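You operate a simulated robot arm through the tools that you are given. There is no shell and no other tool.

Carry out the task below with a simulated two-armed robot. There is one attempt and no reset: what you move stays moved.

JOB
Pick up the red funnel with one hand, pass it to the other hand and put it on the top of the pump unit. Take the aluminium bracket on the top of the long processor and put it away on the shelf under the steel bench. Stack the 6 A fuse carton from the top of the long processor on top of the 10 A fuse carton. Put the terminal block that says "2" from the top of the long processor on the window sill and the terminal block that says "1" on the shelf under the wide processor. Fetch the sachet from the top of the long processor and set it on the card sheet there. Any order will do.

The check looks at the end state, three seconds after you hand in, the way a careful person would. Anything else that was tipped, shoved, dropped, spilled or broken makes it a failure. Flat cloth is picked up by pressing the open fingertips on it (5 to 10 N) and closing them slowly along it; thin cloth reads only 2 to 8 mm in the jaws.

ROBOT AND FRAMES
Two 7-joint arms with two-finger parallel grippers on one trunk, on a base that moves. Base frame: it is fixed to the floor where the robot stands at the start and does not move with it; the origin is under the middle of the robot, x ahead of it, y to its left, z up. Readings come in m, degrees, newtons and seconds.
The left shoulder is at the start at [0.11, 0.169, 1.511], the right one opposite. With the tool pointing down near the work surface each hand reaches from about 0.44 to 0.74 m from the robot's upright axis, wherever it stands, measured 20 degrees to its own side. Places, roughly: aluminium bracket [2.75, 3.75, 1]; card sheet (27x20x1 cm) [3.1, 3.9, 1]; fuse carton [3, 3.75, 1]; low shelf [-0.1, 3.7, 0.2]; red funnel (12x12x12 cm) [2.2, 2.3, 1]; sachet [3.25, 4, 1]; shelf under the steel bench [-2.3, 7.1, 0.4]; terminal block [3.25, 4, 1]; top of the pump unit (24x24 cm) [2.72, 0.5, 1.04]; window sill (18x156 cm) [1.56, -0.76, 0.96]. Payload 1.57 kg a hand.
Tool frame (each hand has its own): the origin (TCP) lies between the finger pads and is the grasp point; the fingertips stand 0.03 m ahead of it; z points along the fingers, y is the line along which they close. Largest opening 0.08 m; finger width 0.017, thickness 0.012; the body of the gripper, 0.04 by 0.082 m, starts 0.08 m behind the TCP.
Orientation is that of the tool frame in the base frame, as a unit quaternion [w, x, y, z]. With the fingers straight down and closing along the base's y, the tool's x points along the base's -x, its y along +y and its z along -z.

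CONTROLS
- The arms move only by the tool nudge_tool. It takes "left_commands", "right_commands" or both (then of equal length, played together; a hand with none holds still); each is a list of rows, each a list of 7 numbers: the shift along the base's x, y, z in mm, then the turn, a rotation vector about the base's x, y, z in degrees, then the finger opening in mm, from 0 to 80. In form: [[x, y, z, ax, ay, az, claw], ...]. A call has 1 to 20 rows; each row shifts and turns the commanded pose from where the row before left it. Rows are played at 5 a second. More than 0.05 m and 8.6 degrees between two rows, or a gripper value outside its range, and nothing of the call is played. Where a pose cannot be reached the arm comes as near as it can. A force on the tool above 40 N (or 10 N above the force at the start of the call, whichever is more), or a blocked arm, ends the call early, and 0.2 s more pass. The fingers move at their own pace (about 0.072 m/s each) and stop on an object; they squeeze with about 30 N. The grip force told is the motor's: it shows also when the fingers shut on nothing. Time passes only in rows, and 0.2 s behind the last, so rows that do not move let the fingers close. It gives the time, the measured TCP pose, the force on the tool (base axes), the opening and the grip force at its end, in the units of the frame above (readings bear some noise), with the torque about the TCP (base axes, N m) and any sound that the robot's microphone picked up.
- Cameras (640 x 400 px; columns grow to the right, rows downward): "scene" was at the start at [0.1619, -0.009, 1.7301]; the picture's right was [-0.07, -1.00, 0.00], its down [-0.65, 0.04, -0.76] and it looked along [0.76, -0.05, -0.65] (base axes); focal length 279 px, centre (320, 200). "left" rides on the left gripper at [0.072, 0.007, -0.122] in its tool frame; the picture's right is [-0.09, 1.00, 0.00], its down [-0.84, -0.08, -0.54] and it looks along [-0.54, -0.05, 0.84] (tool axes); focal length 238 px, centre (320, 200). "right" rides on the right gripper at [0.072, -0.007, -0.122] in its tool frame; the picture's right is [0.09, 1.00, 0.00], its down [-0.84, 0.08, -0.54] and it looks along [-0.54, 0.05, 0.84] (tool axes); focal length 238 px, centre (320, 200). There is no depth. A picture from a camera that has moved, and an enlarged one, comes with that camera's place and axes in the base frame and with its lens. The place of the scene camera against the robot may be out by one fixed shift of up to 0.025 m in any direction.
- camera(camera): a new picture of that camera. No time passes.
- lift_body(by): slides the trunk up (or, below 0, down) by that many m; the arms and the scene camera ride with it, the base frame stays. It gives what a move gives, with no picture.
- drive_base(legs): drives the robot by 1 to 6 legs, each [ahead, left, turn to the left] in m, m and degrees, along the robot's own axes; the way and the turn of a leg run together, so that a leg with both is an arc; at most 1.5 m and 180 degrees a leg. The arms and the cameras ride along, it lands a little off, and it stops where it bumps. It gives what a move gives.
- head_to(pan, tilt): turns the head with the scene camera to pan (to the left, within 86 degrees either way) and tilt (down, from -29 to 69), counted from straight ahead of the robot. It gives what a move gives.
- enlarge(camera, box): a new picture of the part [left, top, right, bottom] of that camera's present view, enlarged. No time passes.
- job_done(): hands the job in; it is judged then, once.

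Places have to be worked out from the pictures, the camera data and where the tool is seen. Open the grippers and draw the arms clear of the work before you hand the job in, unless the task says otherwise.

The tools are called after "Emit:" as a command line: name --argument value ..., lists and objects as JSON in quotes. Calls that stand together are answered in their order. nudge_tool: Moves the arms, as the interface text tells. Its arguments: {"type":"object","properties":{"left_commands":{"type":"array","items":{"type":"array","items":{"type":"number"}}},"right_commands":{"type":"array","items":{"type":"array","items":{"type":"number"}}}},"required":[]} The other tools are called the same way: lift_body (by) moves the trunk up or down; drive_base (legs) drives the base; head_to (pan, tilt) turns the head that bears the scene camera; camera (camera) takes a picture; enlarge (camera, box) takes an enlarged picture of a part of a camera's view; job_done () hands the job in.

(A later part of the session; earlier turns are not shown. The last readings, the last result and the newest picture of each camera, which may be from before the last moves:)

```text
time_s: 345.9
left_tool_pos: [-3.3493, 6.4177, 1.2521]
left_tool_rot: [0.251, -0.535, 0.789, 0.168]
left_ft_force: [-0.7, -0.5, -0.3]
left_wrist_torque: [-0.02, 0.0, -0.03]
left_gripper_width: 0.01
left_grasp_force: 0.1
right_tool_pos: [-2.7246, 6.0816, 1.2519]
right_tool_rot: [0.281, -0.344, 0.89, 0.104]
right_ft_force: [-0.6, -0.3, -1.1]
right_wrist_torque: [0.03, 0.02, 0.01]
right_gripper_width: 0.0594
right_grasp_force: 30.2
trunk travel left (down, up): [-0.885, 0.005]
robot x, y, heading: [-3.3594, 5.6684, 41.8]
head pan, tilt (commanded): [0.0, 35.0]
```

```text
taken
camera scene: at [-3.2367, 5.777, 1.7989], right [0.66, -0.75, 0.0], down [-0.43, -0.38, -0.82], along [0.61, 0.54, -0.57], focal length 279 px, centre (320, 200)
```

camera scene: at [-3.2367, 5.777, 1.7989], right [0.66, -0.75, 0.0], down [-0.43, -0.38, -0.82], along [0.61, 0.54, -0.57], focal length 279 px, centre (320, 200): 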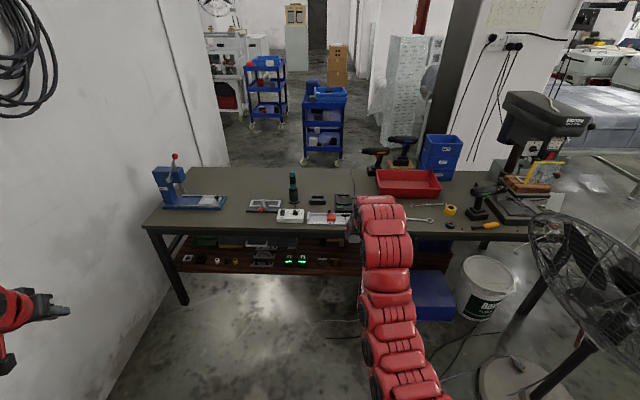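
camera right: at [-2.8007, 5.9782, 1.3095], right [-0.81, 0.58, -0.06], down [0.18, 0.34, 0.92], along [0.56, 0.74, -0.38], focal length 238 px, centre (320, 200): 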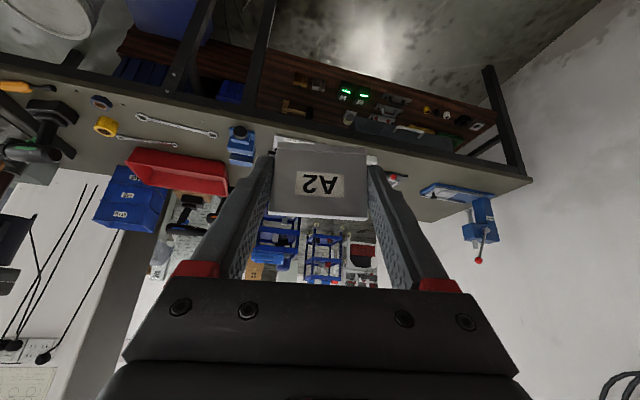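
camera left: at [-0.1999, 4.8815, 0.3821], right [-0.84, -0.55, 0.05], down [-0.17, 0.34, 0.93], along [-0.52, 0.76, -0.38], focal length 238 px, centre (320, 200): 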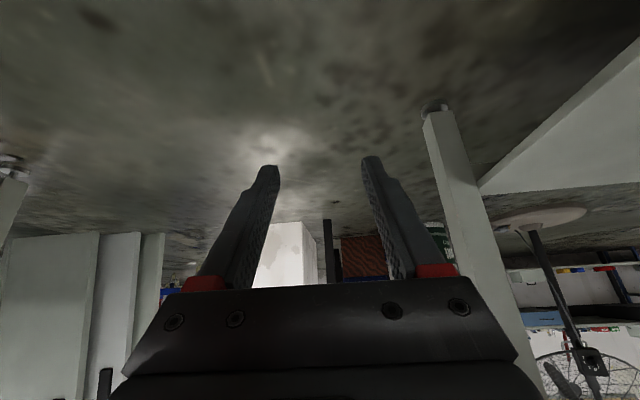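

The left hand is out of the way. I drive 0.3 m ahead (still clear of the bench) and lower the trunk by 0.76 m.

Emit:
drive_base --legs '[[0.3, 0, 0]]'

Emit:
lift_body --by -0.4

Emit:
lift_body --by -0.34

Emit:
camera --camera "scene"

Emit:
camera --camera "right"

```text
time_s: 348.0
left_tool_pos: [-3.116, 6.6217, 1.2541]
left_tool_rot: [0.251, -0.534, 0.79, 0.169]
left_ft_force: [-0.3, -0.1, 0.4]
left_wrist_torque: [-0.03, 0.0, 0.01]
left_gripper_width: 0.0099
left_grasp_force: 0.1
right_tool_pos: [-2.4931, 6.2869, 1.2519]
right_tool_rot: [0.281, -0.343, 0.89, 0.104]
right_ft_force: [-0.7, -0.1, -1.3]
right_wrist_torque: [0.01, 0.0, 0.02]
right_gripper_width: 0.0594
right_grasp_force: 29.5
trunk travel left (down, up): [-0.885, 0.005]
robot x, y, heading: [-3.1283, 5.8739, 41.6]
head pan, tilt (commanded): [0.0, 35.0]
```

```text
time_s: 351.8
left_tool_pos: [-3.1148, 6.6219, 0.8533]
left_tool_rot: [0.252, -0.533, 0.79, 0.169]
left_ft_force: [1.6, -0.3, 0.2]
left_wrist_torque: [0.01, 0.0, 0.0]
left_gripper_width: 0.0102
left_grasp_force: 0.0
right_tool_pos: [-2.4912, 6.2862, 0.8497]
right_tool_rot: [0.28, -0.343, 0.891, 0.104]
right_ft_force: [-0.1, 0.8, -1.0]
right_wrist_torque: [-0.02, 0.03, -0.01]
right_gripper_width: 0.0594
right_grasp_force: 29.7
trunk travel left (down, up): [-0.485, 0.405]
robot x, y, heading: [-3.1269, 5.8766, 41.6]
head pan, tilt (commanded): [0.0, 35.0]
```

```text
time_s: 355.2
left_tool_pos: [-3.1141, 6.623, 0.5131]
left_tool_rot: [0.252, -0.534, 0.789, 0.17]
left_ft_force: [-0.3, 0.1, -0.4]
left_wrist_torque: [-0.01, 0.01, -0.02]
left_gripper_width: 0.01
left_grasp_force: 0.0
right_tool_pos: [-2.4918, 6.2875, 0.5115]
right_tool_rot: [0.28, -0.343, 0.891, 0.104]
right_ft_force: [0.4, -0.2, -0.2]
right_wrist_torque: [-0.05, 0.06, -0.01]
right_gripper_width: 0.0592
right_grasp_force: 29.6
trunk travel left (down, up): [-0.145, 0.745]
robot x, y, heading: [-3.1274, 5.8731, 41.5]
head pan, tilt (commanded): [0.0, 35.0]
```

```text
taken
camera scene: at [-3.0034, 5.9826, 1.0588], right [0.66, -0.75, 0.0], down [-0.43, -0.38, -0.82], along [0.61, 0.54, -0.57], focal length 279 px, centre (320, 200)
```

scene: 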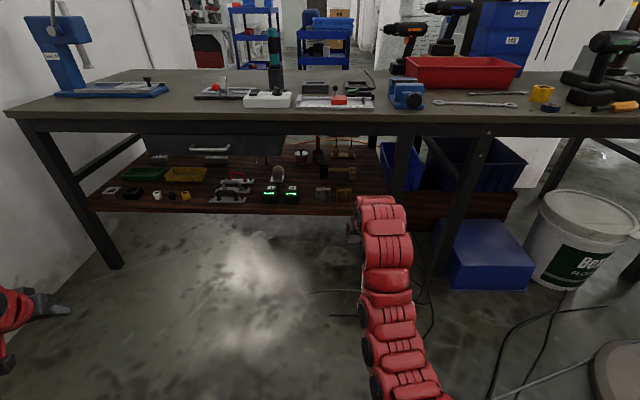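

```text
taken
camera right: at [-2.5825, 6.1955, 0.5695], right [-0.72, 0.69, -0.06], down [0.22, 0.31, 0.92], along [0.65, 0.65, -0.38], focal length 238 px, centre (320, 200)
```

right: 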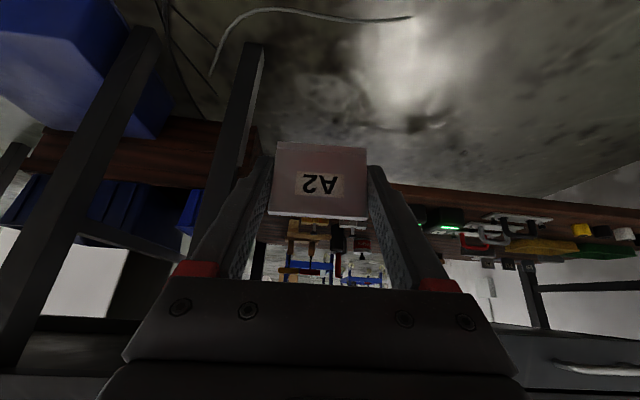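

A clear view of the shelf now. I zoom in to fix the free spot.

Emit:
enlarge --camera "scene" --box '[230, 120, 530, 290]'

Emit:
enlarge --camera "right" --box '[180, 60, 480, 300]'

```text
2.13 times, centred on (380, 205) of scene
camera zoom: at [-3.0034, 5.9826, 1.0588], right [0.66, -0.75, 0.0], down [-0.43, -0.38, -0.82], along [0.61, 0.54, -0.57], focal length 595 px, centre (192, 189)
```

zoom: 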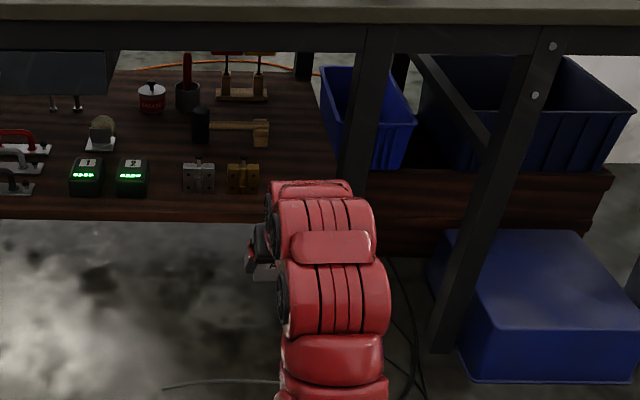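

```text
1.67 times, centred on (330, 180) of right
camera zoom: at [-2.5825, 6.1955, 0.5695], right [-0.72, 0.69, -0.06], down [0.22, 0.31, 0.92], along [0.65, 0.65, -0.38], focal length 397 px, centre (303, 233)
```

zoom: 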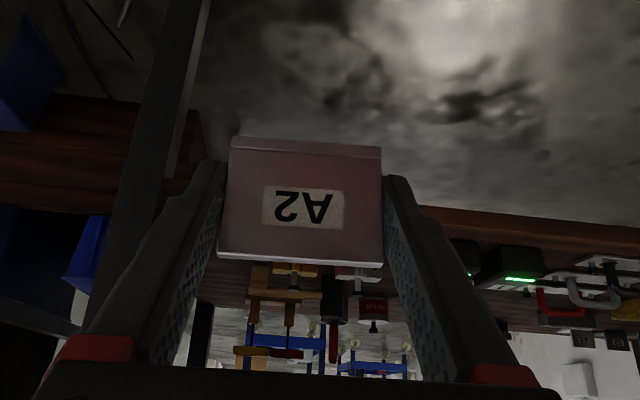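

Shelf z≈0.40; the free spot right of the gold connector spans v≈6.165–6.32 (15 cm). I move right 9.5 cm, then ahead, keeping the bracket ~7 cm above the shelf.

Emit:
drive_base --legs '[[0, -0.0955, 0], [0.2, 0, 0]]'

Emit:
camera --camera "right"

Emit:
enlarge --camera "scene" --box '[230, 100, 530, 290]'

```text
time_s: 357.5
left_tool_pos: [-2.8935, 6.6868, 0.5118]
left_tool_rot: [0.252, -0.533, 0.79, 0.169]
left_ft_force: [0.6, 0.4, 0.5]
left_wrist_torque: [-0.01, 0.02, 0.02]
left_gripper_width: 0.0099
left_grasp_force: 0.1
right_tool_pos: [-2.2715, 6.3505, 0.5103]
right_tool_rot: [0.281, -0.343, 0.891, 0.104]
right_ft_force: [-0.1, 0.5, -1.3]
right_wrist_torque: [-0.04, 0.0, 0.01]
right_gripper_width: 0.0596
right_grasp_force: 29.9
trunk travel left (down, up): [-0.145, 0.745]
robot x, y, heading: [-2.9097, 5.9406, 41.3]
head pan, tilt (commanded): [0.0, 35.0]
```

```text
taken
camera right: at [-2.3636, 6.2586, 0.5692], right [-0.72, 0.69, -0.06], down [0.23, 0.31, 0.92], along [0.66, 0.65, -0.38], focal length 238 px, centre (320, 200)
```

right: 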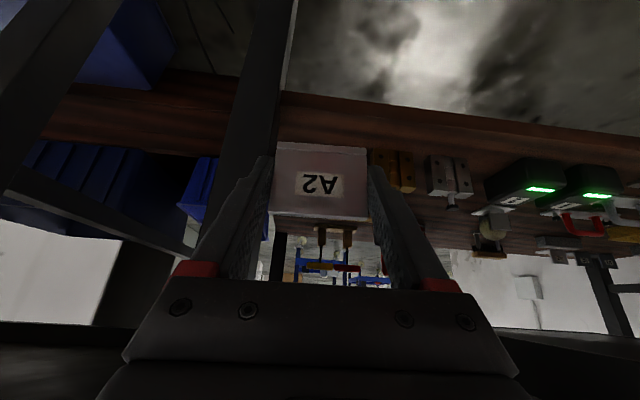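

```text
2.11 times, centred on (380, 195) of scene
camera zoom: at [-2.7851, 6.0471, 1.0587], right [0.66, -0.75, 0.0], down [-0.43, -0.38, -0.82], along [0.61, 0.54, -0.57], focal length 587 px, centre (194, 210)
```

zoom: 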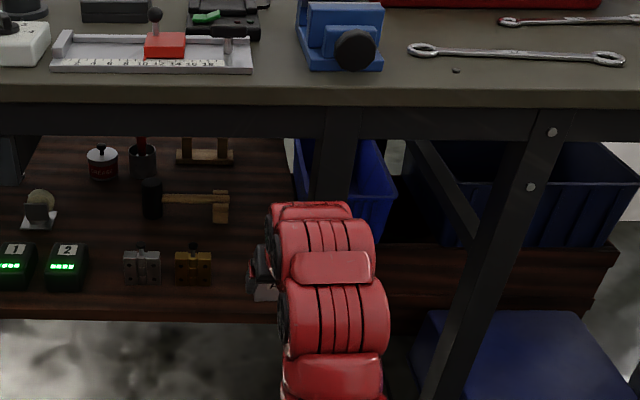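

The hand is centred between leg (v≈6.16) and connector (v≈6.30). I advance 6 cm with the base, then check.

Emit:
drive_base --legs '[[0.06, 0, 0]]'

Emit:
camera --camera "right"

```text
time_s: 358.5
left_tool_pos: [-2.8499, 6.7277, 0.5106]
left_tool_rot: [0.251, -0.533, 0.79, 0.169]
left_ft_force: [0.7, -0.2, -0.1]
left_wrist_torque: [0.0, -0.03, 0.01]
left_gripper_width: 0.0101
left_grasp_force: 0.0
right_tool_pos: [-2.2272, 6.3901, 0.5092]
right_tool_rot: [0.281, -0.342, 0.891, 0.103]
right_ft_force: [-0.6, -0.1, -0.1]
right_wrist_torque: [0.0, 0.02, 0.01]
right_gripper_width: 0.0592
right_grasp_force: 29.8
trunk travel left (down, up): [-0.145, 0.745]
robot x, y, heading: [-2.8642, 5.9744, 41.4]
head pan, tilt (commanded): [0.0, 35.0]
```

```text
taken
camera right: at [-2.3188, 6.2987, 0.5691], right [-0.72, 0.69, -0.06], down [0.23, 0.31, 0.92], along [0.66, 0.65, -0.38], focal length 238 px, centre (320, 200)
```

right: 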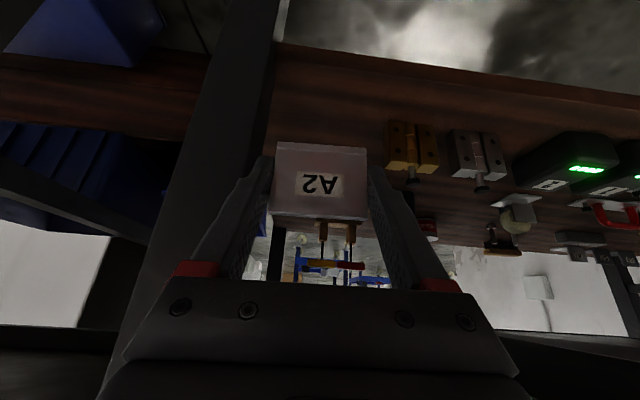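

u≈2.62 now. I advance the last 4 cm with the arm and begin lowering.

Emit:
nudge_tool --right_commands '[[10.7, 9.6, 0, 0, 0, 0, 50], [10.7, 9.6, 0, 0, 0, 0, 50], [10.7, 9.6, 0, 0, 0, 0, 50], [0, 0, -12, 0, 0, 0, 50], [0, 0, -12, 0, 0, 0, 50], [0, 0, -10, 0, 0, 0, 50], [0, 0, 0, 0, 0, 0, 50]]'

Emit:
camera --camera "right"

Emit:
enlarge --camera "scene" --box '[230, 100, 530, 290]'

```text
time_s: 360.1
left_tool_pos: [-2.8497, 6.7274, 0.5132]
left_tool_rot: [0.251, -0.533, 0.79, 0.169]
left_ft_force: [0.2, 0.2, -1.4]
left_wrist_torque: [-0.03, 0.02, 0.02]
left_gripper_width: 0.01
left_grasp_force: 0.0
right_tool_pos: [-2.1964, 6.4175, 0.4744]
right_tool_rot: [0.28, -0.343, 0.891, 0.104]
right_ft_force: [0.1, -0.5, -1.3]
right_wrist_torque: [-0.04, 0.01, 0.02]
right_gripper_width: 0.0596
right_grasp_force: 30.2
trunk travel left (down, up): [-0.145, 0.745]
robot x, y, heading: [-2.8668, 5.9762, 41.7]
head pan, tilt (commanded): [0.0, 35.0]
```

```text
taken
camera right: at [-2.2866, 6.3272, 0.5342], right [-0.72, 0.69, -0.06], down [0.23, 0.31, 0.92], along [0.66, 0.65, -0.38], focal length 238 px, centre (320, 200)
```

right: 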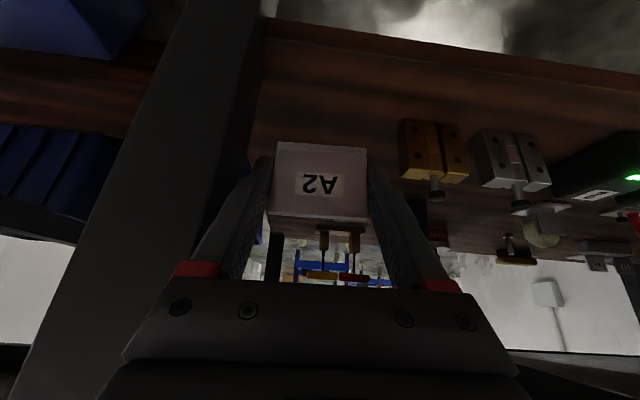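

```text
2.11 times, centred on (380, 195) of scene
camera zoom: at [-2.7402, 6.0868, 1.0588], right [0.66, -0.75, 0.0], down [-0.43, -0.38, -0.82], along [0.61, 0.54, -0.57], focal length 587 px, centre (194, 210)
```

zoom: 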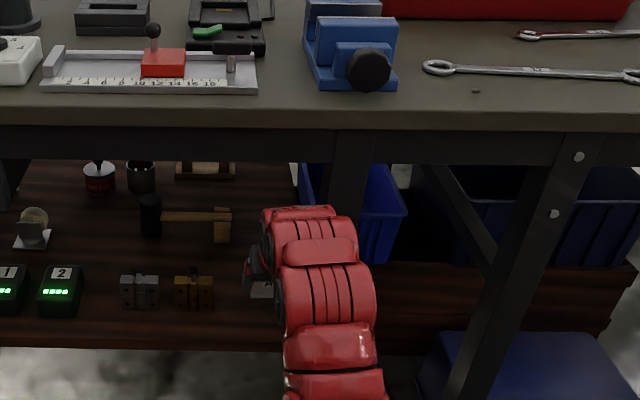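

Over the free spot. I lower further in small steps, watching the force.

Emit:
nudge_tool --right_commands '[[0, 0, -8, 0, 0, 0, 50], [0, 0, -8, 0, 0, 0, 50], [0, 0, -4, 0, 0, 0, 50], [0, 0, 0, 0, 0, 0, 50]]'

Emit:
camera --camera "right"

```text
time_s: 361.1
left_tool_pos: [-2.8494, 6.7275, 0.5112]
left_tool_rot: [0.252, -0.533, 0.79, 0.169]
left_ft_force: [-0.3, 0.2, 0.2]
left_wrist_torque: [0.01, -0.02, 0.01]
left_gripper_width: 0.0101
left_grasp_force: 0.0
right_tool_pos: [-2.1965, 6.4183, 0.4564]
right_tool_rot: [0.281, -0.342, 0.891, 0.104]
right_ft_force: [0.5, -0.1, -1.0]
right_wrist_torque: [0.0, -0.02, -0.01]
right_gripper_width: 0.0595
right_grasp_force: 29.4
trunk travel left (down, up): [-0.145, 0.745]
robot x, y, heading: [-2.8636, 5.979, 41.6]
head pan, tilt (commanded): [0.0, 35.0]
```

```text
taken
camera right: at [-2.2866, 6.3281, 0.515], right [-0.72, 0.69, -0.06], down [0.23, 0.31, 0.92], along [0.66, 0.65, -0.38], focal length 238 px, centre (320, 200)
```

right: 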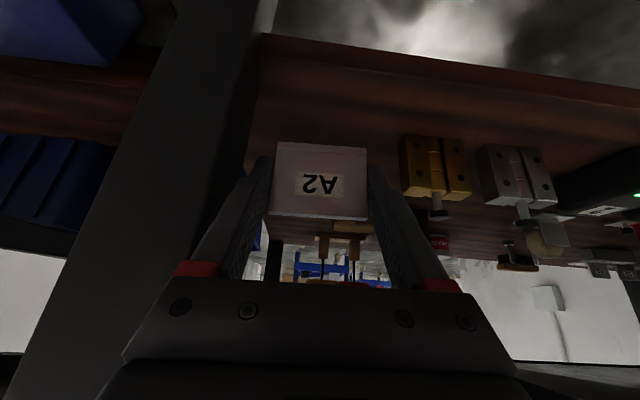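

Emit:
nudge_tool --right_commands '[[0, 0, -3, 0, 0, 0, 50], [0, 0, -3, 0, 0, 0, 50], [0, 0, -3, 0, 0, 0, 50], [0, 0, 0, 0, 0, 0, 50]]'

```text
time_s: 362.1
left_tool_pos: [-2.8493, 6.7283, 0.5115]
left_tool_rot: [0.253, -0.532, 0.79, 0.169]
left_ft_force: [0.0, -0.1, -0.5]
left_wrist_torque: [-0.02, -0.02, -0.01]
left_gripper_width: 0.0101
left_grasp_force: 0.1
right_tool_pos: [-2.1946, 6.419, 0.4467]
right_tool_rot: [0.281, -0.342, 0.891, 0.104]
right_ft_force: [-0.3, -0.5, -1.1]
right_wrist_torque: [-0.01, 0.03, -0.03]
right_gripper_width: 0.0592
right_grasp_force: 29.9
trunk travel left (down, up): [-0.145, 0.745]
robot x, y, heading: [-2.8651, 5.9769, 41.4]
head pan, tilt (commanded): [0.0, 35.0]
```

Still free (z≈0.447). I continue with 2–3 mm steps.

Emit:
nudge_tool --right_commands '[[0, 0, -3, 0, 0, 0, 50], [0, 0, -2, 0, 0, 0, 50], [0, 0, -2, 0, 0, 0, 50], [0, 0, 0, 0, 0, 0, 50]]'

Emit:
camera --camera "right"

```text
time_s: 363.1
left_tool_pos: [-2.8501, 6.729, 0.5115]
left_tool_rot: [0.252, -0.532, 0.79, 0.169]
left_ft_force: [0.7, -0.5, 0.3]
left_wrist_torque: [-0.05, 0.02, 0.04]
left_gripper_width: 0.0101
left_grasp_force: 0.1
right_tool_pos: [-2.1957, 6.4192, 0.44]
right_tool_rot: [0.28, -0.343, 0.891, 0.105]
right_ft_force: [-0.3, 0.0, -0.7]
right_wrist_torque: [0.0, 0.02, 0.01]
right_gripper_width: 0.0593
right_grasp_force: 30.0
trunk travel left (down, up): [-0.145, 0.745]
robot x, y, heading: [-2.8628, 5.9755, 41.4]
head pan, tilt (commanded): [0.0, 35.0]
```

```text
taken
camera right: at [-2.2866, 6.3269, 0.4991], right [-0.72, 0.69, -0.06], down [0.23, 0.31, 0.92], along [0.66, 0.65, -0.38], focal length 238 px, centre (320, 200)
```

right: 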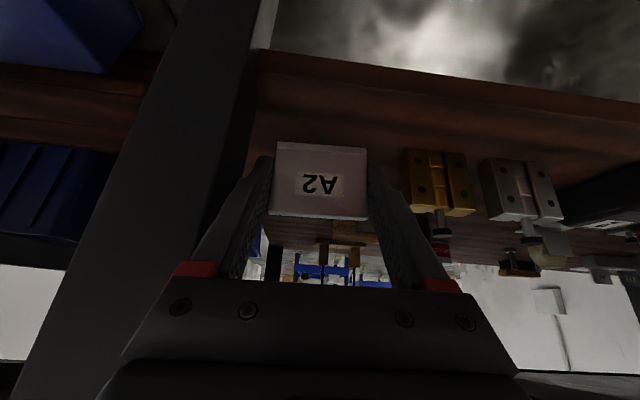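

Emit:
nudge_tool --right_commands '[[0, 0, -2, 0, 0, 0, 50], [0, 0, -2, 0, 0, 0, 50], [0, 0, -2, 0, 0, 0, 50], [0, 0, 0, 0, 0, 0, 50]]'

```text
time_s: 364.1
left_tool_pos: [-2.8499, 6.7272, 0.5116]
left_tool_rot: [0.252, -0.532, 0.791, 0.168]
left_ft_force: [0.1, 0.3, 0.0]
left_wrist_torque: [-0.02, 0.0, -0.01]
left_gripper_width: 0.0103
left_grasp_force: 0.1
right_tool_pos: [-2.1966, 6.4193, 0.4343]
right_tool_rot: [0.281, -0.342, 0.891, 0.104]
right_ft_force: [-0.2, 0.3, -0.3]
right_wrist_torque: [-0.02, -0.01, 0.0]
right_gripper_width: 0.0595
right_grasp_force: 29.9
trunk travel left (down, up): [-0.145, 0.745]
robot x, y, heading: [-2.8607, 5.9803, 41.5]
head pan, tilt (commanded): [0.0, 35.0]
```

Emit:
nudge_tool --right_commands '[[0, 0, -2, 0, 0, 0, 50], [0, 0, -2, 0, 0, 0, 50], [0, 0, -2, 0, 0, 0, 50], [0, 0, 0, 0, 0, 0, 50]]'

Emit:
camera --camera "right"

```text
time_s: 365.1
left_tool_pos: [-2.8508, 6.7273, 0.5119]
left_tool_rot: [0.252, -0.533, 0.79, 0.169]
left_ft_force: [-0.8, 0.3, -0.2]
left_wrist_torque: [0.01, -0.01, 0.01]
left_gripper_width: 0.0101
left_grasp_force: 0.2
right_tool_pos: [-2.1955, 6.419, 0.4279]
right_tool_rot: [0.28, -0.342, 0.891, 0.104]
right_ft_force: [-0.6, -0.4, -1.4]
right_wrist_torque: [-0.02, 0.02, -0.01]
right_gripper_width: 0.0593
right_grasp_force: 29.8
trunk travel left (down, up): [-0.145, 0.745]
robot x, y, heading: [-2.8616, 5.977, 41.1]
head pan, tilt (commanded): [0.0, 35.0]
```

```text
taken
camera right: at [-2.2873, 6.3277, 0.4871], right [-0.72, 0.69, -0.06], down [0.23, 0.31, 0.92], along [0.66, 0.65, -0.38], focal length 238 px, centre (320, 200)
```

right: 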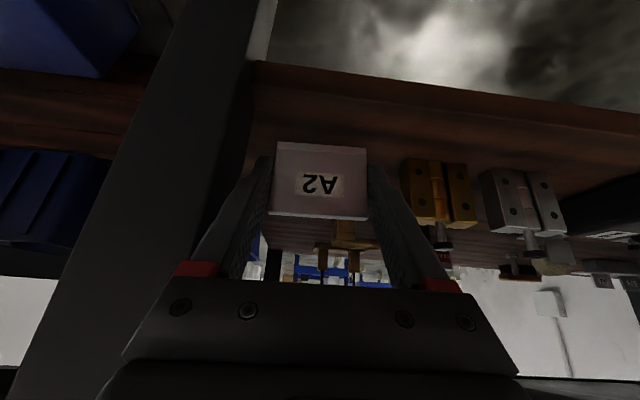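

Emit:
nudge_tool --right_commands '[[0, 0, -3, 0, 0, 0, 50], [0, 0, -2, 0, 0, 0, 50], [0, 0, -2, 0, 0, 0, 50], [0, 0, 0, 0, 0, 0, 50]]'

```text
time_s: 366.1
left_tool_pos: [-2.8492, 6.7274, 0.512]
left_tool_rot: [0.251, -0.532, 0.791, 0.168]
left_ft_force: [0.4, 0.6, -1.2]
left_wrist_torque: [0.0, 0.01, 0.0]
left_gripper_width: 0.01
left_grasp_force: 0.0
right_tool_pos: [-2.1959, 6.4179, 0.4213]
right_tool_rot: [0.28, -0.342, 0.891, 0.104]
right_ft_force: [-0.1, 0.3, -1.2]
right_wrist_torque: [-0.02, 0.01, 0.0]
right_gripper_width: 0.0595
right_grasp_force: 30.3
trunk travel left (down, up): [-0.145, 0.745]
robot x, y, heading: [-2.8628, 5.9786, 41.6]
head pan, tilt (commanded): [0.0, 35.0]
```

Emit:
nudge_tool --right_commands '[[0, 0, -3, 0, 0, 0, 50], [0, 0, -2, 0, 0, 0, 50], [0, 0, -2, 0, 0, 0, 50], [0, 0, 0, 0, 0, 0, 50]]'

Emit:
camera --camera "right"

Emit:
enlarge --camera "scene" --box '[280, 180, 400, 290]'

```text
time_s: 367.1
left_tool_pos: [-2.8507, 6.7267, 0.5123]
left_tool_rot: [0.252, -0.532, 0.79, 0.169]
left_ft_force: [0.5, -1.1, -0.7]
left_wrist_torque: [-0.01, -0.01, -0.06]
left_gripper_width: 0.0097
left_grasp_force: 0.0
right_tool_pos: [-2.1971, 6.4181, 0.4147]
right_tool_rot: [0.281, -0.342, 0.891, 0.104]
right_ft_force: [0.7, -0.3, -0.6]
right_wrist_torque: [0.0, 0.0, -0.02]
right_gripper_width: 0.0593
right_grasp_force: 29.9
trunk travel left (down, up): [-0.145, 0.745]
robot x, y, heading: [-2.8624, 5.9782, 41.2]
head pan, tilt (commanded): [0.0, 35.0]
```

```text
taken
camera right: at [-2.2873, 6.3272, 0.4729], right [-0.72, 0.69, -0.06], down [0.23, 0.31, 0.92], along [0.66, 0.65, -0.38], focal length 238 px, centre (320, 200)
```

right: 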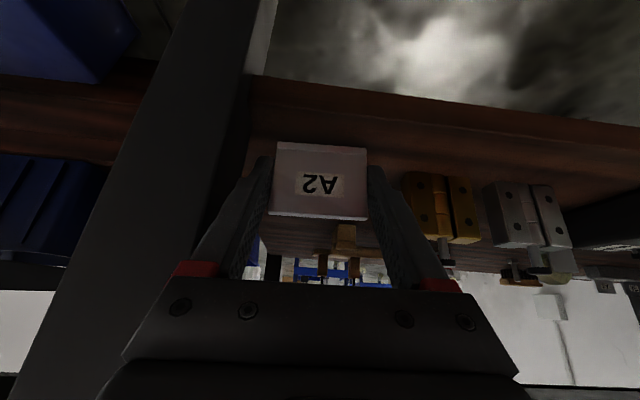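

```text
3.64 times, centred on (340, 235) of scene
camera zoom: at [-2.7402, 6.0868, 1.0588], right [0.66, -0.75, 0.0], down [-0.43, -0.38, -0.82], along [0.61, 0.54, -0.57], focal length 1014 px, centre (247, 73)
```

zoom: 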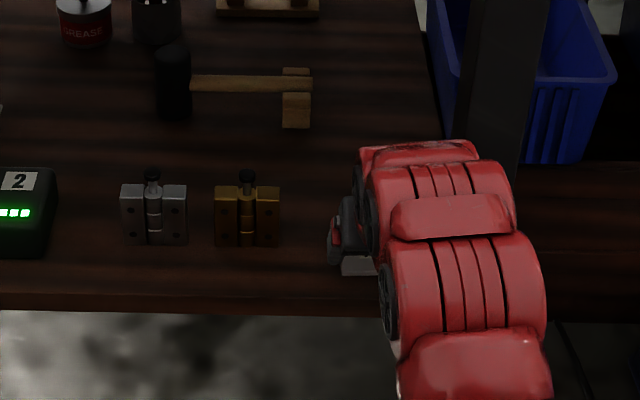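

Emit:
nudge_tool --right_commands '[[0, 0, -3, 0, 0, 0, 50], [0, 0, -2, 0, 0, 0, 50], [0, 0, -2, 0, 0, 0, 50], [0, 0, 0, 0, 0, 0, 50]]'

```text
time_s: 368.1
left_tool_pos: [-2.8486, 6.7269, 0.5128]
left_tool_rot: [0.251, -0.533, 0.79, 0.17]
left_ft_force: [1.0, -0.2, -0.5]
left_wrist_torque: [0.0, -0.02, 0.02]
left_gripper_width: 0.0103
left_grasp_force: 0.0
right_tool_pos: [-2.1964, 6.42, 0.4082]
right_tool_rot: [0.28, -0.342, 0.891, 0.104]
right_ft_force: [-0.2, 0.1, -0.7]
right_wrist_torque: [-0.02, 0.01, 0.01]
right_gripper_width: 0.0596
right_grasp_force: 30.4
trunk travel left (down, up): [-0.145, 0.745]
robot x, y, heading: [-2.8641, 5.9764, 41.4]
head pan, tilt (commanded): [0.0, 35.0]
```

Emit:
nudge_tool --right_commands '[[0, 0, -2, 0, 0, 0, 50], [0, 0, -2, 0, 0, 0, 50], [0, 0, -2, 0, 0, 0, 50], [0, 0, 0, 0, 0, 0, 50]]'

Emit:
camera --camera "right"

```text
time_s: 369.1
left_tool_pos: [-2.8505, 6.7277, 0.5128]
left_tool_rot: [0.252, -0.532, 0.79, 0.168]
left_ft_force: [0.3, -0.6, 0.8]
left_wrist_torque: [0.0, 0.02, 0.0]
left_gripper_width: 0.0102
left_grasp_force: 0.1
right_tool_pos: [-2.1956, 6.4179, 0.4015]
right_tool_rot: [0.281, -0.342, 0.891, 0.103]
right_ft_force: [-0.5, 0.5, -0.9]
right_wrist_torque: [0.01, -0.01, 0.0]
right_gripper_width: 0.0593
right_grasp_force: 30.3
trunk travel left (down, up): [-0.145, 0.745]
robot x, y, heading: [-2.864, 5.9778, 41.4]
head pan, tilt (commanded): [0.0, 35.0]
```

```text
taken
camera right: at [-2.2866, 6.3273, 0.4607], right [-0.72, 0.69, -0.06], down [0.23, 0.31, 0.92], along [0.66, 0.65, -0.38], focal length 238 px, centre (320, 200)
```

right: 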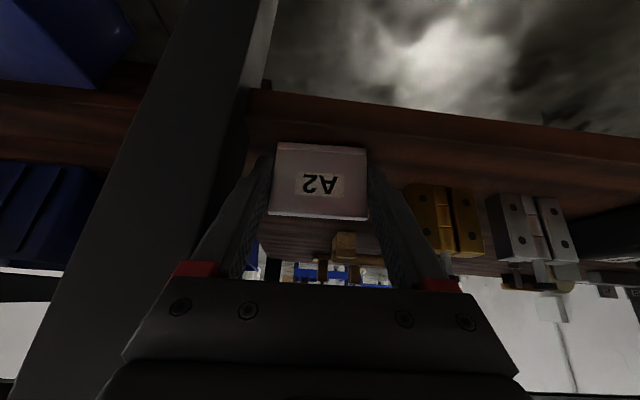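

The edge lines show the shelf front at u≈2.67 and its top at z≈0.365 – the bracket is right at the edge. I raise 25 mm, move 4.5 cm deeper and lower again.

Emit:
nudge_tool --right_commands '[[0, 0, 12, 0, 0, 0, 50], [0, 0, 13, 0, 0, 0, 50], [11.1, 10, 0, 0, 0, 0, 50], [11.1, 10, 0, 0, 0, 0, 50], [11.1, 10, 0, 0, 0, 0, 50], [0, 0, -10, 0, 0, 0, 50], [0, 0, 0, 0, 0, 0, 50]]'

Emit:
camera --camera "right"

Emit:
enlarge --camera "scene" --box '[280, 180, 400, 290]'

```text
time_s: 370.7
left_tool_pos: [-2.8483, 6.7275, 0.5123]
left_tool_rot: [0.252, -0.532, 0.79, 0.168]
left_ft_force: [0.0, -0.4, -0.7]
left_wrist_torque: [0.02, 0.02, -0.05]
left_gripper_width: 0.0101
left_grasp_force: 0.1
right_tool_pos: [-2.1615, 6.4492, 0.4182]
right_tool_rot: [0.28, -0.342, 0.891, 0.104]
right_ft_force: [0.7, -0.4, -1.1]
right_wrist_torque: [0.0, 0.02, 0.01]
right_gripper_width: 0.0592
right_grasp_force: 30.0
trunk travel left (down, up): [-0.145, 0.745]
robot x, y, heading: [-2.8628, 5.9786, 41.7]
head pan, tilt (commanded): [0.0, 35.0]
```

```text
taken
camera right: at [-2.253, 6.3578, 0.4756], right [-0.72, 0.69, -0.06], down [0.23, 0.31, 0.92], along [0.66, 0.65, -0.38], focal length 238 px, centre (320, 200)
```

right: 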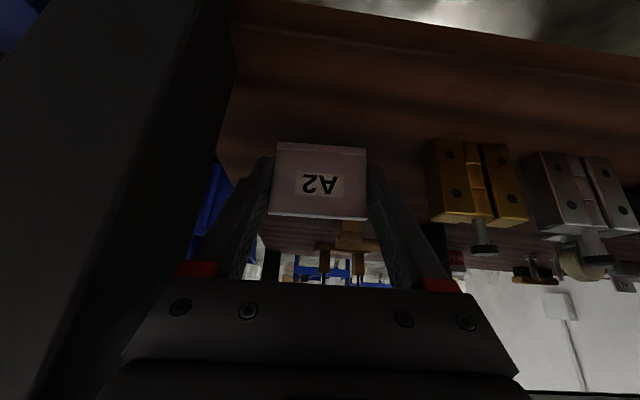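

```text
3.64 times, centred on (340, 235) of scene
camera zoom: at [-2.7402, 6.0869, 1.0588], right [0.66, -0.75, 0.0], down [-0.43, -0.38, -0.82], along [0.61, 0.54, -0.57], focal length 1014 px, centre (247, 73)
```

zoom: 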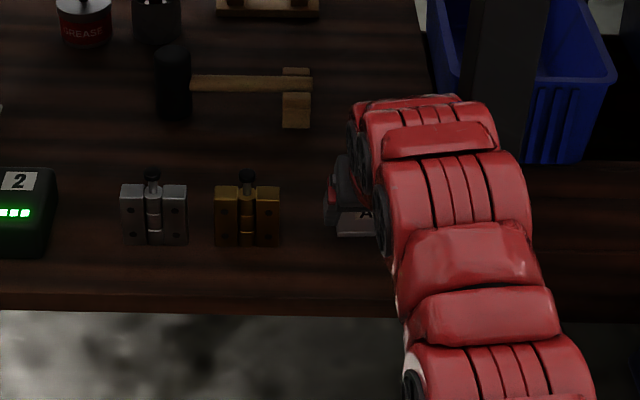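

Deeper on the shelf now. Lowering to contact.

Emit:
nudge_tool --right_commands '[[0, 0, -4, 0, 0, 0, 50], [0, 0, -3, 0, 0, 0, 50], [0, 0, -3, 0, 0, 0, 50], [0, 0, -3, 0, 0, 0, 50], [0, 0, 0, 0, 0, 0, 50]]'

```text
time_s: 371.9
left_tool_pos: [-2.8513, 6.728, 0.5115]
left_tool_rot: [0.251, -0.533, 0.79, 0.169]
left_ft_force: [0.4, -0.1, -0.1]
left_wrist_torque: [0.02, -0.01, -0.01]
left_gripper_width: 0.0102
left_grasp_force: 0.0
right_tool_pos: [-2.1611, 6.4488, 0.4031]
right_tool_rot: [0.28, -0.342, 0.891, 0.103]
right_ft_force: [0.3, 0.1, -0.7]
right_wrist_torque: [0.04, 0.01, -0.01]
right_gripper_width: 0.0592
right_grasp_force: 29.5
trunk travel left (down, up): [-0.145, 0.745]
robot x, y, heading: [-2.8616, 5.9787, 41.5]
head pan, tilt (commanded): [0.0, 35.0]
```

Emit:
nudge_tool --right_commands '[[0, 0, -3, 0, 0, 0, 50], [0, 0, -2, 0, 0, 0, 50], [0, 0, -2, 0, 0, 0, 50], [0, 0, 0, 0, 0, 0, 50]]'

Emit:
camera --camera "right"

```text
time_s: 372.9
left_tool_pos: [-2.849, 6.7274, 0.512]
left_tool_rot: [0.252, -0.533, 0.789, 0.17]
left_ft_force: [-0.9, 0.2, 0.0]
left_wrist_torque: [0.02, 0.03, -0.04]
left_gripper_width: 0.0101
left_grasp_force: 0.0
right_tool_pos: [-2.1618, 6.4495, 0.397]
right_tool_rot: [0.281, -0.342, 0.891, 0.104]
right_ft_force: [0.4, 0.4, 1.0]
right_wrist_torque: [0.15, -0.04, -0.03]
right_gripper_width: 0.0591
right_grasp_force: 30.0
trunk travel left (down, up): [-0.145, 0.745]
robot x, y, heading: [-2.864, 5.9773, 41.7]
head pan, tilt (commanded): [0.0, 35.0]
```

```text
taken
camera right: at [-2.2535, 6.3572, 0.4554], right [-0.72, 0.69, -0.06], down [0.22, 0.31, 0.92], along [0.66, 0.65, -0.38], focal length 238 px, centre (320, 200)
```

right: 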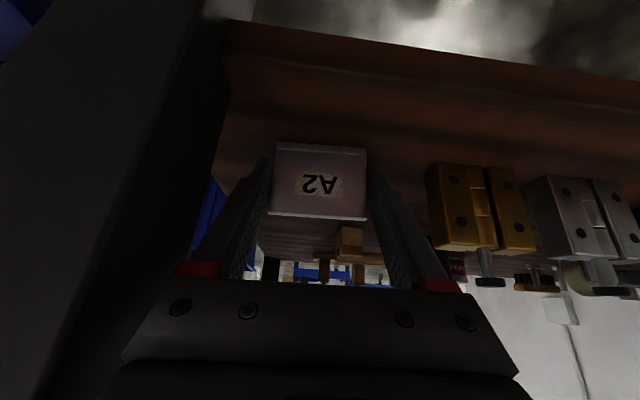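

First touch (z≈0.397). One more small step, then I open slightly to release.

Emit:
nudge_tool --right_commands '[[0, 0, -1.5, 0, 0, 0, 50], [0, 0, 0, 0, 0, 0, 50]]'

```text
time_s: 373.5
left_tool_pos: [-2.8515, 6.7272, 0.5132]
left_tool_rot: [0.252, -0.532, 0.79, 0.169]
left_ft_force: [0.8, 0.7, 0.6]
left_wrist_torque: [0.02, -0.01, 0.01]
left_gripper_width: 0.01
left_grasp_force: 0.0
right_tool_pos: [-2.1628, 6.4481, 0.3971]
right_tool_rot: [0.281, -0.342, 0.89, 0.104]
right_ft_force: [-2.3, 0.2, 7.5]
right_wrist_torque: [0.54, -0.15, 0.08]
right_gripper_width: 0.0593
right_grasp_force: 29.6
trunk travel left (down, up): [-0.145, 0.745]
robot x, y, heading: [-2.8664, 5.9817, 41.5]
head pan, tilt (commanded): [0.0, 35.0]
```

Contact 8 N. I open in small steps.

Emit:
nudge_tool --right_commands '[[0, 0, 0, 0, 0, 0, 58], [0, 0, 0, 0, 0, 0, 60], [0, 0, 0, 0, 0, 0, 62], [0, 0, 0, 0, 0, 0, 65], [0, 0, 0, 0, 0, 0, 69], [0, 0, 0, 0, 0, 0, 72], [0, 0, 0, 0, 0, 0, 72]]'

Emit:
camera --camera "right"

```text
time_s: 375.1
left_tool_pos: [-2.8502, 6.7277, 0.5118]
left_tool_rot: [0.251, -0.532, 0.791, 0.168]
left_ft_force: [0.1, 0.3, 0.7]
left_wrist_torque: [-0.02, -0.01, -0.01]
left_gripper_width: 0.0101
left_grasp_force: 0.1
right_tool_pos: [-2.1619, 6.448, 0.3954]
right_tool_rot: [0.279, -0.343, 0.891, 0.104]
right_ft_force: [-0.5, 0.4, -1.4]
right_wrist_torque: [-0.02, -0.11, -0.09]
right_gripper_width: 0.0711
right_grasp_force: 0.1
trunk travel left (down, up): [-0.145, 0.745]
robot x, y, heading: [-2.8673, 5.9771, 41.4]
head pan, tilt (commanded): [0.0, 35.0]
```

```text
taken
camera right: at [-2.253, 6.3572, 0.4534], right [-0.72, 0.69, -0.06], down [0.23, 0.31, 0.92], along [0.65, 0.65, -0.38], focal length 238 px, centre (320, 200)
```

right: 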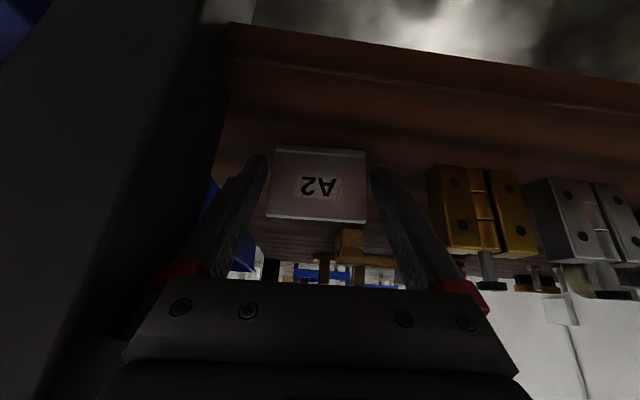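

The bracket rests on the shelf. I open a little more and withdraw along the finger direction.

Emit:
nudge_tool --right_commands '[[0, 0, 0, 0, 0, 0, 77], [0, 0, 0, 0, 0, 0, 77], [-4.3, -3.8, 8.2, 0, 0, 0, 77], [-4.3, -3.8, 8.2, 0, 0, 0, 77], [-4.3, -3.8, 8.2, 0, 0, 0, 77], [-4.3, -3.8, 8.2, 0, 0, 0, 77], [-4.3, -3.8, 8.2, 0, 0, 0, 77], [-4.3, -3.8, 8.2, 0, 0, 0, 77], [-4.3, -3.8, 8.2, 0, 0, 0, 77], [0, 0, 0, 0, 0, 0, 77]]'

Emit:
camera --camera "right"

Emit:
enlarge --camera "scene" --box '[280, 160, 420, 290]'

```text
time_s: 377.3
left_tool_pos: [-2.8504, 6.7283, 0.5119]
left_tool_rot: [0.251, -0.533, 0.79, 0.168]
left_ft_force: [-0.6, -0.2, 0.0]
left_wrist_torque: [0.01, -0.01, -0.02]
left_gripper_width: 0.0101
left_grasp_force: 0.2
right_tool_pos: [-2.1924, 6.4219, 0.4529]
right_tool_rot: [0.282, -0.343, 0.89, 0.104]
right_ft_force: [-1.4, 6.6, 0.2]
right_wrist_torque: [-0.22, -0.05, -0.02]
right_gripper_width: 0.0719
right_grasp_force: 0.1
trunk travel left (down, up): [-0.145, 0.745]
robot x, y, heading: [-2.8628, 5.9758, 41.4]
head pan, tilt (commanded): [0.0, 35.0]
```

```text
taken
camera right: at [-2.2834, 6.3313, 0.5104], right [-0.72, 0.69, -0.06], down [0.22, 0.31, 0.92], along [0.66, 0.65, -0.38], focal length 238 px, centre (320, 200)
```

right: 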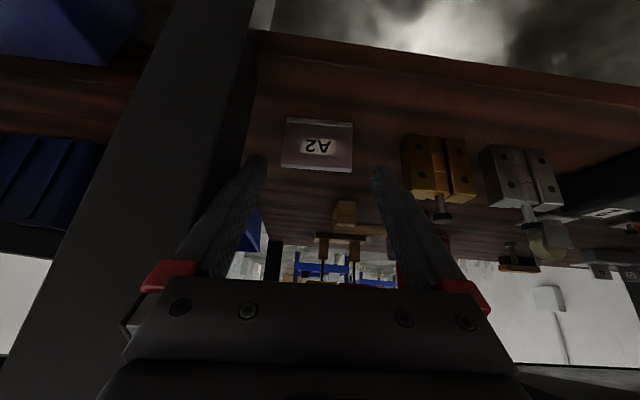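

```text
3.08 times, centred on (350, 225) of scene
camera zoom: at [-2.7404, 6.0871, 1.0588], right [0.66, -0.75, 0.0], down [-0.43, -0.38, -0.82], along [0.61, 0.54, -0.57], focal length 858 px, centre (228, 123)
```

zoom: 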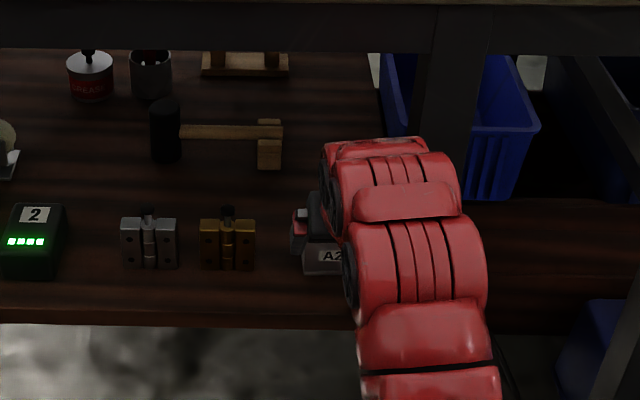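

The bracket stands on the shelf; one finger is just touching the bench leg, so I narrow the gripper first, then back straight out.

Emit:
nudge_tool --right_commands '[[0, 0, 0, 0, 0, 0, 60], [0, 0, 5, 0, 0, 0, 50], [-10, -9, 10, 0, 0, 0, 40], [-15, -13.5, 5, 0, 0, 0, 40], [-20, -18, 0, 0, 0, 0, 40], [-20, -18, 0, 0, 0, 0, 40], [0, 0, 0, 0, 0, 0, 40]]'

Emit:
camera --camera "right"

Emit:
enlarge --camera "scene" --box '[260, 140, 460, 290]'

```text
time_s: 378.9
left_tool_pos: [-2.8503, 6.727, 0.5129]
left_tool_rot: [0.252, -0.532, 0.79, 0.169]
left_ft_force: [1.2, -0.1, 0.3]
left_wrist_torque: [0.0, -0.02, -0.03]
left_gripper_width: 0.0102
left_grasp_force: 0.0
right_tool_pos: [-2.2597, 6.3642, 0.4742]
right_tool_rot: [0.28, -0.343, 0.89, 0.104]
right_ft_force: [0.1, 0.3, 0.1]
right_wrist_torque: [0.02, 0.02, 0.01]
right_gripper_width: 0.04
right_grasp_force: 0.1
trunk travel left (down, up): [-0.145, 0.745]
robot x, y, heading: [-2.8625, 5.978, 41.5]
head pan, tilt (commanded): [0.0, 35.0]
```

```text
taken
camera right: at [-2.3508, 6.2723, 0.5329], right [-0.72, 0.69, -0.06], down [0.23, 0.31, 0.92], along [0.66, 0.65, -0.38], focal length 238 px, centre (320, 200)
```

right: 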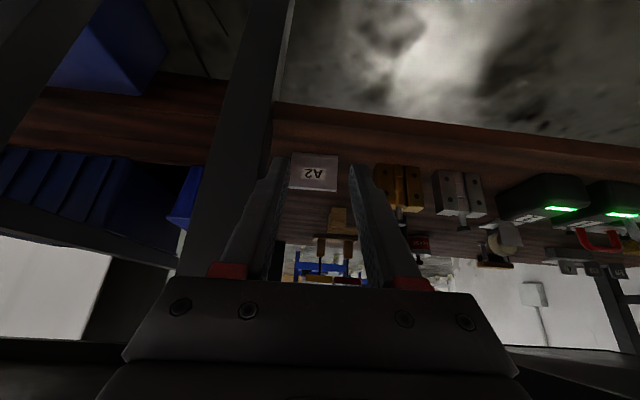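

```text
2.67 times, centred on (360, 215) of scene
camera zoom: at [-2.7403, 6.0867, 1.0588], right [0.66, -0.75, 0.0], down [-0.43, -0.38, -0.82], along [0.61, 0.54, -0.57], focal length 743 px, centre (213, 160)
```

zoom: 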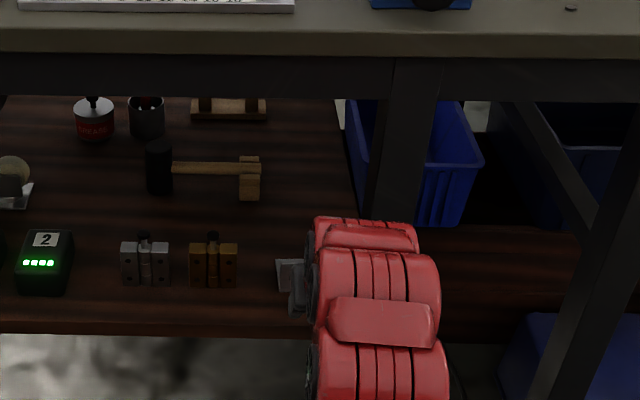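

The bracket is put away. I back off 0.37 m, raise the trunk again and take a look to confirm.

Emit:
drive_base --legs '[[-0.37, 0, 0]]'

Emit:
enlarge --camera "scene" --box '[220, 120, 460, 270]'

Emit:
lift_body --by 0.4

Emit:
lift_body --by 0.34

Emit:
camera --camera "scene"

```text
time_s: 381.3
left_tool_pos: [-3.1316, 6.4803, 0.5122]
left_tool_rot: [0.252, -0.535, 0.789, 0.17]
left_ft_force: [0.1, -0.6, 0.3]
left_wrist_torque: [0.0, 0.01, 0.02]
left_gripper_width: 0.01
left_grasp_force: 0.1
right_tool_pos: [-2.5394, 6.1184, 0.4736]
right_tool_rot: [0.28, -0.344, 0.89, 0.105]
right_ft_force: [0.2, -0.1, -0.3]
right_wrist_torque: [-0.02, 0.03, -0.01]
right_gripper_width: 0.04
right_grasp_force: 0.1
trunk travel left (down, up): [-0.145, 0.745]
robot x, y, heading: [-3.1445, 5.7311, 41.6]
head pan, tilt (commanded): [0.0, 35.0]
```

```text
2.67 times, centred on (340, 195) of scene
camera zoom: at [-3.0192, 5.8404, 1.0588], right [0.67, -0.75, 0.0], down [-0.43, -0.38, -0.82], along [0.61, 0.54, -0.57], focal length 743 px, centre (267, 213)
```

zoom: 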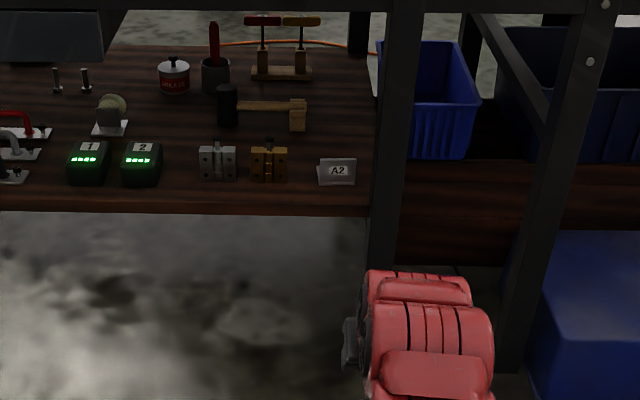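

```text
time_s: 385.1
left_tool_pos: [-3.1319, 6.481, 0.9122]
left_tool_rot: [0.25, -0.535, 0.789, 0.169]
left_ft_force: [0.6, -0.1, -0.5]
left_wrist_torque: [0.0, -0.05, -0.01]
left_gripper_width: 0.01
left_grasp_force: 0.1
right_tool_pos: [-2.5406, 6.1201, 0.8736]
right_tool_rot: [0.28, -0.343, 0.89, 0.103]
right_ft_force: [0.7, -0.6, -0.2]
right_wrist_torque: [-0.02, -0.01, 0.0]
right_gripper_width: 0.0402
right_grasp_force: 0.0
trunk travel left (down, up): [-0.545, 0.345]
robot x, y, heading: [-3.1403, 5.7314, 41.8]
head pan, tilt (commanded): [0.0, 35.0]
```

```text
time_s: 388.4
left_tool_pos: [-3.132, 6.4788, 1.2529]
left_tool_rot: [0.251, -0.534, 0.789, 0.168]
left_ft_force: [0.0, -0.3, -0.6]
left_wrist_torque: [0.04, -0.01, 0.02]
left_gripper_width: 0.0101
left_grasp_force: 0.1
right_tool_pos: [-2.539, 6.12, 1.2123]
right_tool_rot: [0.281, -0.343, 0.89, 0.104]
right_ft_force: [-0.6, 0.1, 0.4]
right_wrist_torque: [-0.03, 0.0, 0.05]
right_gripper_width: 0.04
right_grasp_force: 0.1
trunk travel left (down, up): [-0.885, 0.005]
robot x, y, heading: [-3.1401, 5.7245, 41.8]
head pan, tilt (commanded): [0.0, 35.0]
```

```text
taken
camera scene: at [-3.0191, 5.8406, 1.7988], right [0.67, -0.75, 0.0], down [-0.43, -0.38, -0.82], along [0.61, 0.54, -0.57], focal length 279 px, centre (320, 200)
```

scene: 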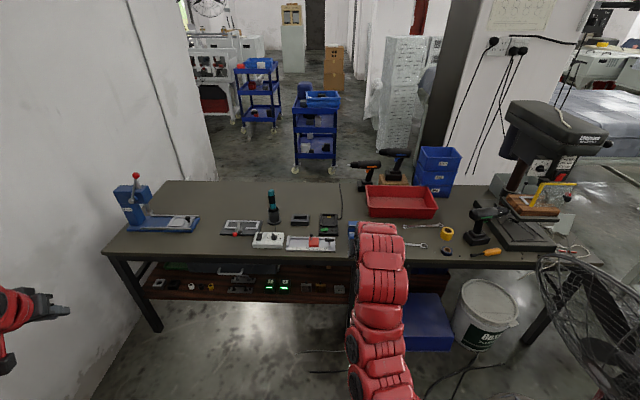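

Bracket "A2" stands neatly on the shelf, everything else undisturbed. Now I bring the left arm back in front and retrace my path for the "2" block.

Emit:
nudge_tool --left_commands '[[43.6, -11.4, 0, 0, 0, -4, 10], [43.6, -11.4, 0, 0, 0, -4, 10], [43.6, -11.4, 0, 0, 0, -4, 10], [43.6, -11.4, 0, 0, 0, -4, 10], [43.6, -11.4, 0, 0, 0, -4, 10], [43.6, -11.4, 0, 0, 0, -4, 10], [43.6, -11.4, 0, 0, 0, -4, 10], [43.6, -11.4, 0, 0, 0, -4, 10], [0, 0, 0, 0, 0, 0, 10]]'

Emit:
drive_base --legs '[[-0.2, -0.34, 0], [0, 0, 140]]'

Emit:
head_to --pan -60 --tilt 45

Emit:
camera --camera "scene"

```text
time_s: 390.4
left_tool_pos: [-2.7862, 6.3873, 1.2546]
left_tool_rot: [0.288, -0.295, 0.906, 0.093]
left_ft_force: [-0.8, -0.3, -0.5]
left_wrist_torque: [0.02, 0.01, 0.02]
left_gripper_width: 0.0098
left_grasp_force: 0.1
right_tool_pos: [-2.5416, 6.118, 1.2149]
right_tool_rot: [0.28, -0.344, 0.89, 0.104]
right_ft_force: [0.3, -0.7, -0.5]
right_wrist_torque: [-0.01, -0.02, 0.0]
right_gripper_width: 0.0401
right_grasp_force: 0.2
trunk travel left (down, up): [-0.885, 0.005]
robot x, y, heading: [-3.1419, 5.7296, 41.8]
head pan, tilt (commanded): [0.0, 35.0]
```

```text
time_s: 398.6
left_tool_pos: [-3.7646, 5.087, 1.2541]
left_tool_rot: [-0.013, 0.952, -0.038, -0.303]
left_ft_force: [-0.5, -0.3, -0.1]
left_wrist_torque: [-0.01, -0.03, 0.01]
left_gripper_width: 0.0097
left_grasp_force: 0.1
right_tool_pos: [-3.7748, 5.4507, 1.214]
right_tool_rot: [0.0, 0.954, 0.011, -0.299]
right_ft_force: [0.5, 0.8, 0.2]
right_wrist_torque: [0.01, 0.06, -0.02]
right_gripper_width: 0.0403
right_grasp_force: 0.1
trunk travel left (down, up): [-0.885, 0.005]
robot x, y, heading: [-3.0622, 5.3489, -179.8]
head pan, tilt (commanded): [0.0, 35.0]
```

```text
time_s: 399.9
left_tool_pos: [-3.7644, 5.0877, 1.254]
left_tool_rot: [-0.014, 0.952, -0.039, -0.302]
left_ft_force: [0.1, 0.6, 0.2]
left_wrist_torque: [0.0, 0.0, 0.0]
left_gripper_width: 0.0101
left_grasp_force: 0.1
right_tool_pos: [-3.7741, 5.4509, 1.214]
right_tool_rot: [0.0, 0.954, 0.011, -0.299]
right_ft_force: [0.2, -0.8, -0.9]
right_wrist_torque: [-0.02, 0.01, 0.01]
right_gripper_width: 0.04
right_grasp_force: 0.1
trunk travel left (down, up): [-0.885, 0.005]
robot x, y, heading: [-3.0659, 5.3507, -179.0]
head pan, tilt (commanded): [-60.0, 45.0]
```

```text
taken
camera scene: at [-3.1901, 5.4149, 1.784], right [0.86, 0.51, 0.0], down [0.36, -0.61, -0.71], along [-0.36, 0.61, -0.71], focal length 279 px, centre (320, 200)
```

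scene: 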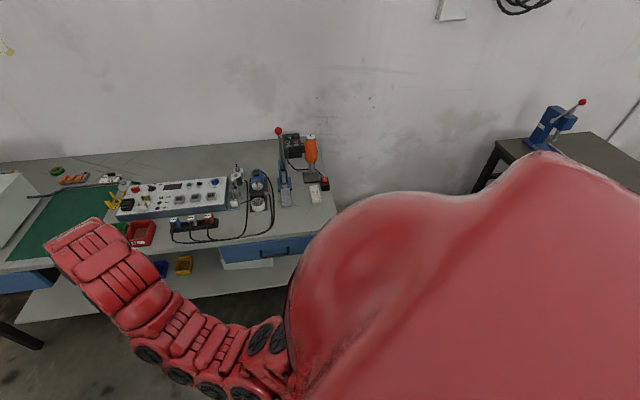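

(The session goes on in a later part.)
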